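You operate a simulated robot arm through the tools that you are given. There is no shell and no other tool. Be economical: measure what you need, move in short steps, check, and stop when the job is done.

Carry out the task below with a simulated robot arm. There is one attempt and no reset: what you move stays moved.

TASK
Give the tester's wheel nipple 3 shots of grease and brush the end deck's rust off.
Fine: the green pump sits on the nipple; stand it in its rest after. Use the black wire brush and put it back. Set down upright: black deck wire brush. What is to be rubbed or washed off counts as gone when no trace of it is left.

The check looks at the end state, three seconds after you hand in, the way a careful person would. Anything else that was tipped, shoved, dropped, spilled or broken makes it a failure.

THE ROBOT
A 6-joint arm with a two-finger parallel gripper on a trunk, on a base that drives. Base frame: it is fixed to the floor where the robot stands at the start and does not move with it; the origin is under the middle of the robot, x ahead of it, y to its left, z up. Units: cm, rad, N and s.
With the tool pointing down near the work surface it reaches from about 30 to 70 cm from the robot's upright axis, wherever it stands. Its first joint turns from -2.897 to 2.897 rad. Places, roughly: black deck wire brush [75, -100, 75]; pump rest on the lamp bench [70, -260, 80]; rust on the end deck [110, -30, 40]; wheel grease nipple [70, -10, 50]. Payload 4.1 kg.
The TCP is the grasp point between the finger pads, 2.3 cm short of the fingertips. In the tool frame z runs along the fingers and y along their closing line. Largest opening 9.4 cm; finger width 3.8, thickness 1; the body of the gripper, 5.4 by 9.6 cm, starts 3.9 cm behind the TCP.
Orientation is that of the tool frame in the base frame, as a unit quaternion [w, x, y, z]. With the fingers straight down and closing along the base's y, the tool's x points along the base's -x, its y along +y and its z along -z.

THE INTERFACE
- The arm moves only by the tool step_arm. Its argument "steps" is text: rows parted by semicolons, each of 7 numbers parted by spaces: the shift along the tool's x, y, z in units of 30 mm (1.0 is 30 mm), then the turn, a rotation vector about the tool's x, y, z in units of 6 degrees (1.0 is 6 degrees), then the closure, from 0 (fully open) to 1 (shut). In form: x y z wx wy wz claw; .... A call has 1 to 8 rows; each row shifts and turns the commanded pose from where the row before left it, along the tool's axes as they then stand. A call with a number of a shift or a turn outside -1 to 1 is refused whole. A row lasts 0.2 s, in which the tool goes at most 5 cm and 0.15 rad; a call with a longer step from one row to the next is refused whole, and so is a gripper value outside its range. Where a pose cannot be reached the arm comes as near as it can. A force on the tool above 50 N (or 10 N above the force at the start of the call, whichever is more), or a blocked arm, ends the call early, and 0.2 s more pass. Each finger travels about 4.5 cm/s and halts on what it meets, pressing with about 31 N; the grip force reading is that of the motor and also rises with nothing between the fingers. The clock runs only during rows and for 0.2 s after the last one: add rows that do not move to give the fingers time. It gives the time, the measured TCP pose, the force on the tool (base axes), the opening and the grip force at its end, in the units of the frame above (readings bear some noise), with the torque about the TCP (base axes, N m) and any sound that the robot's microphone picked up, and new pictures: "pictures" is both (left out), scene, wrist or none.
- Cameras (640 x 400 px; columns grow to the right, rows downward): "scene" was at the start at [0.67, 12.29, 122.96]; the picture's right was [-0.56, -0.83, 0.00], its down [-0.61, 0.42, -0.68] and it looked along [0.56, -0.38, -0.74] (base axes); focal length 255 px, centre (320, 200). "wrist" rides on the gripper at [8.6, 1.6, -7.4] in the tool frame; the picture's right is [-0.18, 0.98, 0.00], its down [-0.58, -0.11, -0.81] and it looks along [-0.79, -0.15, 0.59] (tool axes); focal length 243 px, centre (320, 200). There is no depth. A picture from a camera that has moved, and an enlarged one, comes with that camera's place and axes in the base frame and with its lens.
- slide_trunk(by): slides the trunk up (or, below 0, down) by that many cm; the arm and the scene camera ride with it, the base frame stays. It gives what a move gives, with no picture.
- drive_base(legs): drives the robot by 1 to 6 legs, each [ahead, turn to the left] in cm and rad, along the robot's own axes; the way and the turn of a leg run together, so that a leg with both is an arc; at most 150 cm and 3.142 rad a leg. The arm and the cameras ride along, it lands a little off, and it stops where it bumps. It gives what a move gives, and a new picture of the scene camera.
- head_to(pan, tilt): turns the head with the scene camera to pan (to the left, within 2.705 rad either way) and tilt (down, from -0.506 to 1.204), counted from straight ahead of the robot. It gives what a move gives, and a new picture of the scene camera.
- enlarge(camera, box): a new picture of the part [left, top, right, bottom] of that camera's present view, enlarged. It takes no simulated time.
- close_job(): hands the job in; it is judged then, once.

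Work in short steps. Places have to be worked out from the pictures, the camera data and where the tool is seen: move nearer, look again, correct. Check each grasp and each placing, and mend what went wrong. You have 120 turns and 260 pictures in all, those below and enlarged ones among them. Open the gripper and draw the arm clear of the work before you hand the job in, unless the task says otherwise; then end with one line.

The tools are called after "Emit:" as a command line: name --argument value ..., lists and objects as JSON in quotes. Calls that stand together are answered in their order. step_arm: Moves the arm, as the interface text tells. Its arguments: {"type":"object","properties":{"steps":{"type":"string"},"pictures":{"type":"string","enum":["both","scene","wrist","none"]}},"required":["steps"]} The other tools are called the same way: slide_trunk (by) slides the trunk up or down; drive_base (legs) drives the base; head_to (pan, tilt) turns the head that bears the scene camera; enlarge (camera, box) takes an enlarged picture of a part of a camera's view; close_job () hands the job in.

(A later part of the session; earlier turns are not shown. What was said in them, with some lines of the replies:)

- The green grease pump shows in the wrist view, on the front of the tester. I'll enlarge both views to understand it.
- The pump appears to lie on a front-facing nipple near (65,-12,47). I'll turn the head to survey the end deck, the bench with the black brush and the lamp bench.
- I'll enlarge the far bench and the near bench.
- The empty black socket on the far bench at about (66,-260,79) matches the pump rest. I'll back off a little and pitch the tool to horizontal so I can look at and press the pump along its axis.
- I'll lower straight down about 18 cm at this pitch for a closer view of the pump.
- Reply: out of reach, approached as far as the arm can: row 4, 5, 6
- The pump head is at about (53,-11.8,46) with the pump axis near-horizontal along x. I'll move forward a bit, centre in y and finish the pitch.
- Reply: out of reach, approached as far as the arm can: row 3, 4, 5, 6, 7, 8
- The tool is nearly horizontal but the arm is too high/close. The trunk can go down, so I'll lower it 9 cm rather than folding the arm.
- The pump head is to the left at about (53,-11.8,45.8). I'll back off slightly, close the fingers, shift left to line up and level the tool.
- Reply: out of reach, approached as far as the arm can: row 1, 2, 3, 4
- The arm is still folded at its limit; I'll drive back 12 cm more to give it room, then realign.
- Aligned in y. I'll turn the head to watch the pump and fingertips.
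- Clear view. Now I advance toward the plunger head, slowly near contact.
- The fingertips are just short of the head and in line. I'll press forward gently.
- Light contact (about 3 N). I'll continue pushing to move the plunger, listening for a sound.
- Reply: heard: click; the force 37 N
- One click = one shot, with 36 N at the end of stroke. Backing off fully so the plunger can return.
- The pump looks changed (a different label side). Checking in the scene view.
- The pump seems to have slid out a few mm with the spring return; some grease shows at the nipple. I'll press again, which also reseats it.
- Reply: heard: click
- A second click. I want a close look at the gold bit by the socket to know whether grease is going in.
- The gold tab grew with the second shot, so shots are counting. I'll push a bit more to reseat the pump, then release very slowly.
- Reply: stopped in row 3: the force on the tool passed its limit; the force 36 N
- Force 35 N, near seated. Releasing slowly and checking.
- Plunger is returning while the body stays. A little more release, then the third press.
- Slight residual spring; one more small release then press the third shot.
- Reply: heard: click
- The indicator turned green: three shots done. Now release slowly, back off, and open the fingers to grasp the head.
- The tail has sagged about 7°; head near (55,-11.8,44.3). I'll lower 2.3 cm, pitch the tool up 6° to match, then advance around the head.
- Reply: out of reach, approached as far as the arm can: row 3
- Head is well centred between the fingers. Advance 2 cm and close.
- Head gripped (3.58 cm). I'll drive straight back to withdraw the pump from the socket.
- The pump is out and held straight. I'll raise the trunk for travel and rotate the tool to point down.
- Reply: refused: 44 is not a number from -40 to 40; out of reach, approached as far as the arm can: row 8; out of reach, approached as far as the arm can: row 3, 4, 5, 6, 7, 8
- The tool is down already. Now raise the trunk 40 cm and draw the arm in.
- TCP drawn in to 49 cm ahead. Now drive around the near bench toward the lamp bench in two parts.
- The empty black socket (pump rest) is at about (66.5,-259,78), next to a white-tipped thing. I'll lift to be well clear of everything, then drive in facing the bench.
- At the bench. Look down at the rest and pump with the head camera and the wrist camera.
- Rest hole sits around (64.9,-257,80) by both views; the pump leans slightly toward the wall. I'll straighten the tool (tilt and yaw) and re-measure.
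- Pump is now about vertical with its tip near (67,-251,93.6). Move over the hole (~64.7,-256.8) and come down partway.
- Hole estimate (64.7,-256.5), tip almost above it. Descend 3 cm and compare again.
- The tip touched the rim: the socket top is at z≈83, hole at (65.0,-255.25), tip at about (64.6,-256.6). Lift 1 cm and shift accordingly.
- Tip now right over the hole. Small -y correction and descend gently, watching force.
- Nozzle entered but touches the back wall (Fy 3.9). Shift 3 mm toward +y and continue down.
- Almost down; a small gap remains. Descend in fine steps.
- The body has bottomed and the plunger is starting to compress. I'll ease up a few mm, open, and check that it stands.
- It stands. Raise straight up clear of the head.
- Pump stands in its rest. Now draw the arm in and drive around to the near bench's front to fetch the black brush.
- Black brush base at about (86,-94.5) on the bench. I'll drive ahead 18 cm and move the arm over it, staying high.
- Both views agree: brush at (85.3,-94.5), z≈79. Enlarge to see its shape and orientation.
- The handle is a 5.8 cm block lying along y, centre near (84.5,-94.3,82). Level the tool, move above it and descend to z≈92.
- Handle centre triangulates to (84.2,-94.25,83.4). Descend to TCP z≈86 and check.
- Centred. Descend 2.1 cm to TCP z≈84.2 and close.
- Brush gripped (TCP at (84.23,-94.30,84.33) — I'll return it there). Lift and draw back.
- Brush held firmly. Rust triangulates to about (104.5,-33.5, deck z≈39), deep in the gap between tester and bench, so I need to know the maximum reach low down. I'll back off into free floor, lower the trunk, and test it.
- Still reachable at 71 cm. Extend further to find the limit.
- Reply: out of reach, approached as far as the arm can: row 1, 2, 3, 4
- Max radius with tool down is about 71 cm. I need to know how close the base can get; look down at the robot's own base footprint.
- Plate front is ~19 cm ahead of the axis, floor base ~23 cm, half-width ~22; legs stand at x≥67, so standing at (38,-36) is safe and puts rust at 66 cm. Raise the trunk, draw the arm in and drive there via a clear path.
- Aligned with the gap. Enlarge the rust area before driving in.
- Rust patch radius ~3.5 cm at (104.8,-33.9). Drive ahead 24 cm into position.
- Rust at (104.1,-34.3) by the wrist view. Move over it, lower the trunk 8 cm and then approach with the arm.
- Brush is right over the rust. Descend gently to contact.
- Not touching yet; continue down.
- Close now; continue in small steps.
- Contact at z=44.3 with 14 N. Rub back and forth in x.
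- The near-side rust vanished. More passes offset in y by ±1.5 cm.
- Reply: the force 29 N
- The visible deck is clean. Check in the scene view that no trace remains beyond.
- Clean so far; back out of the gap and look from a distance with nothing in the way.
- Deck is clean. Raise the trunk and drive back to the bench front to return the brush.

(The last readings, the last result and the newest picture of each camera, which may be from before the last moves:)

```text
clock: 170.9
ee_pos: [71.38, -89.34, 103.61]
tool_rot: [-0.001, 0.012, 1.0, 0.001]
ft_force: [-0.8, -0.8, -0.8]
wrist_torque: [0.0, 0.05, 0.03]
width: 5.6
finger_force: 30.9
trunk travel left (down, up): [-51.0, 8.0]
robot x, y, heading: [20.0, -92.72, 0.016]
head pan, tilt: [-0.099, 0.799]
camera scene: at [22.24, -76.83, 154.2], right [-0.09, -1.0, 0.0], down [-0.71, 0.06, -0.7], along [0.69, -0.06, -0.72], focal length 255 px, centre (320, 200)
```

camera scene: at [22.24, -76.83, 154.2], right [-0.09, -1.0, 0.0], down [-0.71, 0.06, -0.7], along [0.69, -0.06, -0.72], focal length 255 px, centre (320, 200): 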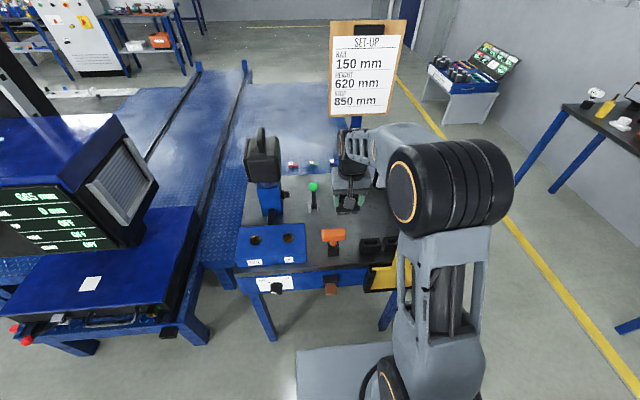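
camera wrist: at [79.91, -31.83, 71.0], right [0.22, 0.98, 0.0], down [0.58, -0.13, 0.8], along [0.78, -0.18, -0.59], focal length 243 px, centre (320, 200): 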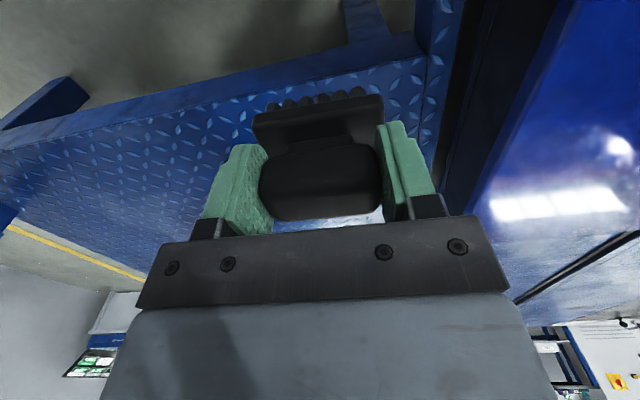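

Drive 7 cm nearer, then move the TCP to the recorded pick-up spot (84.2,-94.3) and descend.

Emit:
drive_base --legs '[[7, -0.01]]'

Emit:
step_arm --steps "-0.65 -0.55 0 0 0 0 1;-0.65 -0.55 0 0 0 0 1;-0.65 -0.55 0 0 0 0 1;0 0 0.9 0 0 0 1;0 0 0.9 0 0 0 1;0 0 0.9 0 0 0 1;0 0 0 0 0 0 1" --pictures "wrist"

```text
clock: 171.9
ee_pos: [78.59, -89.71, 103.67]
tool_rot: [-0.002, 0.016, 1.0, 0.0]
ft_force: [-0.1, 0.1, -1.4]
wrist_torque: [0.02, 0.02, -0.01]
width: 5.57
finger_force: 30.9
trunk travel left (down, up): [-51.0, 8.0]
robot x, y, heading: [27.3, -92.97, -0.004]
head pan, tilt: [-0.099, 0.799]
camera scene: at [29.6, -76.81, 154.19], right [-0.1, -1.0, 0.0], down [-0.71, 0.07, -0.7], along [0.69, -0.07, -0.72], focal length 255 px, centre (320, 200)
```

scene: 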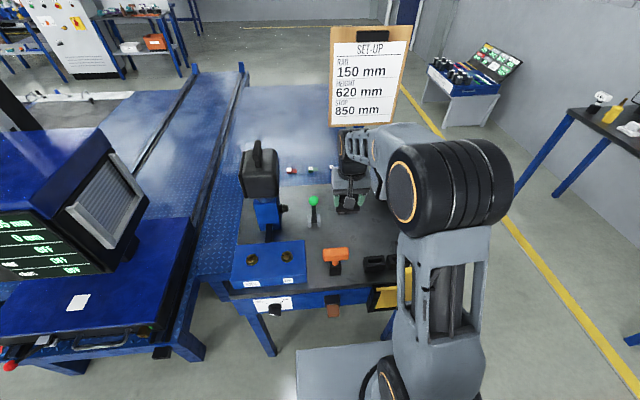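

```text
clock: 173.5
ee_pos: [84.34, -94.8, 95.47]
tool_rot: [-0.002, 0.016, 1.0, 0.0]
ft_force: [0.4, -0.3, -0.8]
wrist_torque: [-0.03, 0.02, 0.05]
width: 5.58
finger_force: 31.0
trunk travel left (down, up): [-51.0, 8.0]
robot x, y, heading: [27.49, -92.86, 0.003]
head pan, tilt: [-0.099, 0.799]
camera wrist: at [75.5, -92.99, 102.87], right [0.22, 0.98, 0.0], down [0.58, -0.13, 0.8], along [0.79, -0.17, -0.59], focal length 243 px, centre (320, 200)
```

wrist: 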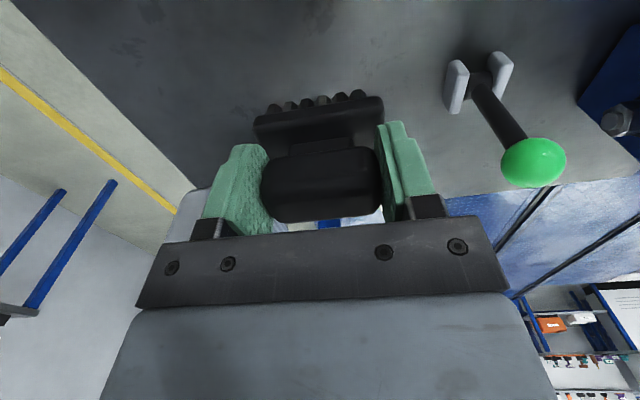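

Lower 10 cm to about z=85.4, then fine steps to contact.

Emit:
step_arm --steps "0.03 0.15 0.9 0 0 0 1;0 0 0.9 0 0 0 1;0 0 0.9 0 0 0 1;0 0 0.5 0 0 0 1;0 0 0.15 0 0 0 1;0 0 0.1 0 0 0 1;0 0 0.1 0 0 0 1;0 0 0 0 0 0 1" --pictures "wrist"

```text
clock: 175.3
ee_pos: [84.05, -94.37, 84.88]
tool_rot: [-0.001, 0.016, 1.0, 0.001]
ft_force: [-0.2, 0.3, -1.6]
wrist_torque: [-0.01, 0.01, 0.01]
width: 5.58
finger_force: 30.8
trunk travel left (down, up): [-51.0, 8.0]
robot x, y, heading: [27.59, -92.82, 0.0]
head pan, tilt: [-0.099, 0.799]
camera wrist: at [75.43, -92.57, 92.21], right [0.22, 0.98, 0.0], down [0.58, -0.13, 0.8], along [0.79, -0.17, -0.59], focal length 243 px, centre (320, 200)
```

wrist: 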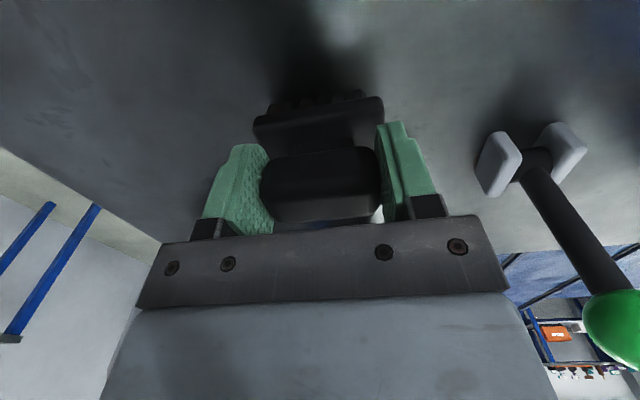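

Emit:
step_arm --steps "0 0 0.1 0 0 0 1;0 0 0.07 0 0 0 1;0 0 0.04 0 0 0 1;0 0 0 0 0 0 1" --pictures "none"

```text
clock: 176.3
ee_pos: [84.21, -94.5, 84.29]
tool_rot: [-0.001, 0.017, 1.0, 0.0]
ft_force: [0.1, -0.1, 8.1]
wrist_torque: [-0.14, -0.21, 0.05]
width: 5.53
finger_force: 30.8
trunk travel left (down, up): [-51.0, 8.0]
robot x, y, heading: [27.27, -92.69, 0.002]
head pan, tilt: [-0.099, 0.799]
```

Brush is seated on the bench (8 N at z=84.29). Open and lift off.

Emit:
step_arm --steps "0 0 -0.04 0 0 0 0.7;0 0 0 0 0 0 0.3;0 0 0 0 0 0 0;0 0 0 0 0 0 0;0 0 -0.5 0 0 0 0;0 0 -1 0 0 0 0;0 0 -1 0 0 0 0;0 0 -1 0 0 0 0" --pictures "wrist"

Emit:
enlarge --camera "scene" --box '[310, 190, 410, 280]'

```text
clock: 178.1
ee_pos: [84.32, -94.58, 94.94]
tool_rot: [-0.002, 0.017, 1.0, -0.001]
ft_force: [0.0, 0.5, 0.2]
wrist_torque: [0.04, 0.01, -0.01]
width: 9.41
finger_force: 0.0
trunk travel left (down, up): [-51.0, 8.0]
robot x, y, heading: [27.35, -92.9, -0.0]
head pan, tilt: [-0.099, 0.799]
camera wrist: at [75.46, -92.71, 102.34], right [0.22, 0.98, 0.0], down [0.58, -0.13, 0.8], along [0.79, -0.17, -0.59], focal length 243 px, centre (320, 200)
```

wrist: 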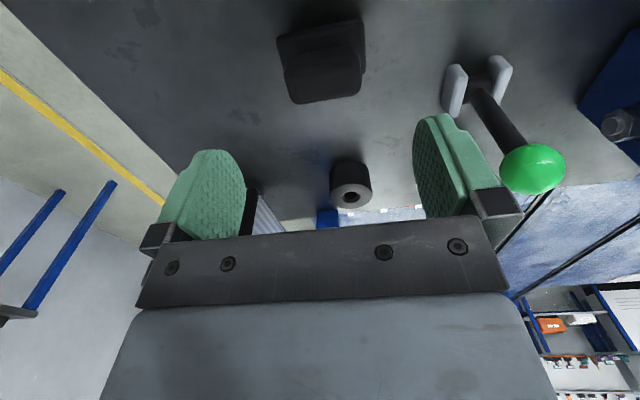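

```text
4.44 times, centred on (360, 235) of scene
camera zoom: at [29.49, -76.81, 154.19], right [-0.1, -1.0, 0.0], down [-0.71, 0.07, -0.7], along [0.69, -0.07, -0.72], focal length 1135 px, centre (142, 44)
```

zoom: 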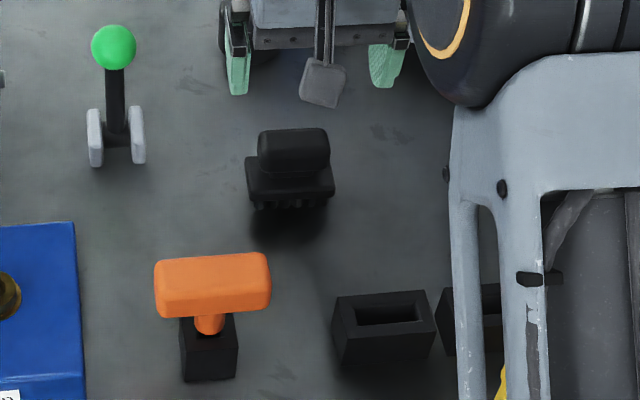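

The brush stands upright in its old place. Draw the arm clear, back away, and take a last look at the pump.

Emit:
step_arm --steps "0 0 -1 0 0 0 0;0 0 -1 0 0 0 0;0 0 -1 0 0 0 0;1 0 0 0 0 0 0;1 0 0 0 0 0 0;1 0 0 0 0 0 0" --pictures "none"

Emit:
drive_base --legs '[[-40, 0]]'

Emit:
head_to --pan -1.0 --tilt 0.4

Emit:
enlarge --camera "scene" --box '[220, 130, 420, 250]'

```text
clock: 179.5
ee_pos: [75.18, -94.41, 103.77]
tool_rot: [-0.002, 0.016, 1.0, 0.0]
ft_force: [0.0, -0.8, -0.4]
wrist_torque: [0.03, 0.0, 0.01]
width: 9.41
finger_force: 0.0
trunk travel left (down, up): [-51.0, 8.0]
robot x, y, heading: [27.8, -92.75, 0.0]
head pan, tilt: [-0.099, 0.799]
```

```text
clock: 182.0
ee_pos: [35.99, -94.3, 103.81]
tool_rot: [-0.002, 0.014, 1.0, 0.0]
ft_force: [0.5, 0.0, 0.7]
wrist_torque: [0.0, 0.0, -0.01]
width: 9.39
finger_force: 0.1
trunk travel left (down, up): [-51.0, 8.0]
robot x, y, heading: [-12.21, -92.79, 0.006]
head pan, tilt: [-0.099, 0.799]
camera scene: at [-10.02, -76.97, 154.2], right [-0.09, -1.0, 0.0], down [-0.71, 0.07, -0.7], along [0.69, -0.06, -0.72], focal length 255 px, centre (320, 200)
```

scene: 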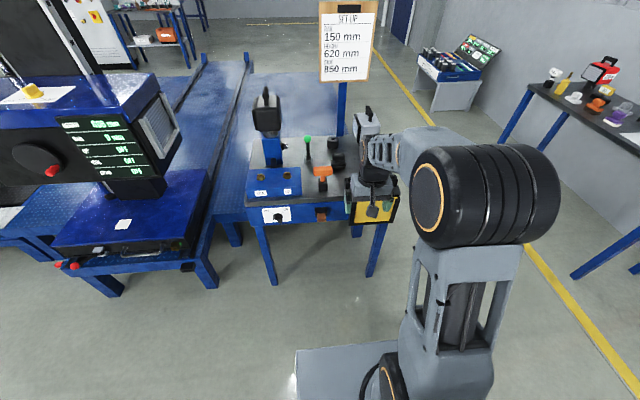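

```text
clock: 183.2
ee_pos: [35.9, -94.08, 103.73]
tool_rot: [-0.001, 0.014, 1.0, -0.001]
ft_force: [0.5, -0.1, -0.6]
wrist_torque: [0.04, 0.02, -0.01]
width: 9.4
finger_force: 0.2
trunk travel left (down, up): [-51.0, 8.0]
robot x, y, heading: [-12.28, -93.19, 0.005]
head pan, tilt: [-1.0, 0.4]
camera scene: at [-12.95, -83.98, 157.7], right [-0.84, -0.55, 0.0], down [-0.21, 0.33, -0.92], along [0.5, -0.77, -0.39], focal length 255 px, centre (320, 200)
```

scene: 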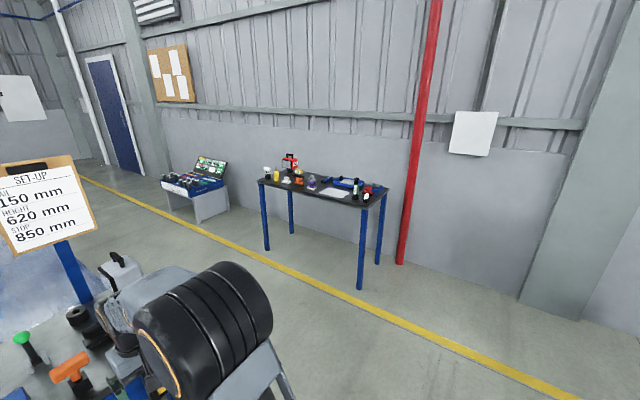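

```text
3.20 times, centred on (320, 190) of scene
camera zoom: at [-12.95, -83.98, 157.7], right [-0.84, -0.55, 0.0], down [-0.21, 0.33, -0.92], along [0.5, -0.77, -0.39], focal length 817 px, centre (320, 232)
```

zoom: 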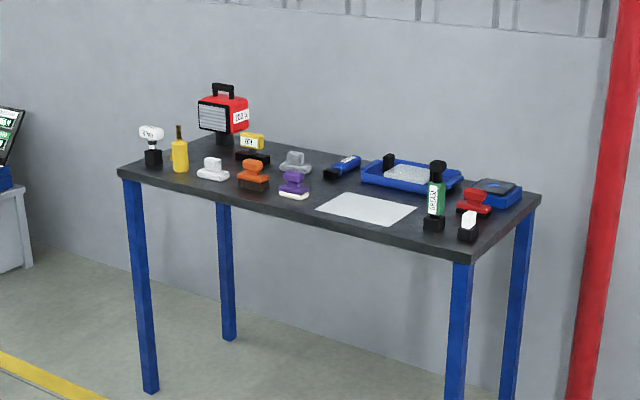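

The pump stands in its rest, the brush is back upright, the deck is clean, the nipple indicator is green and the gripper is open and clear, so I'm handing in.

Emit:
close_job

```text
The job is handed in.
```

I gave the tester's wheel nipple 3 shots of grease and brushed the end deck's rust off, with no trace left; the green pump is in its rest and the black wire brush is upright in its old place.
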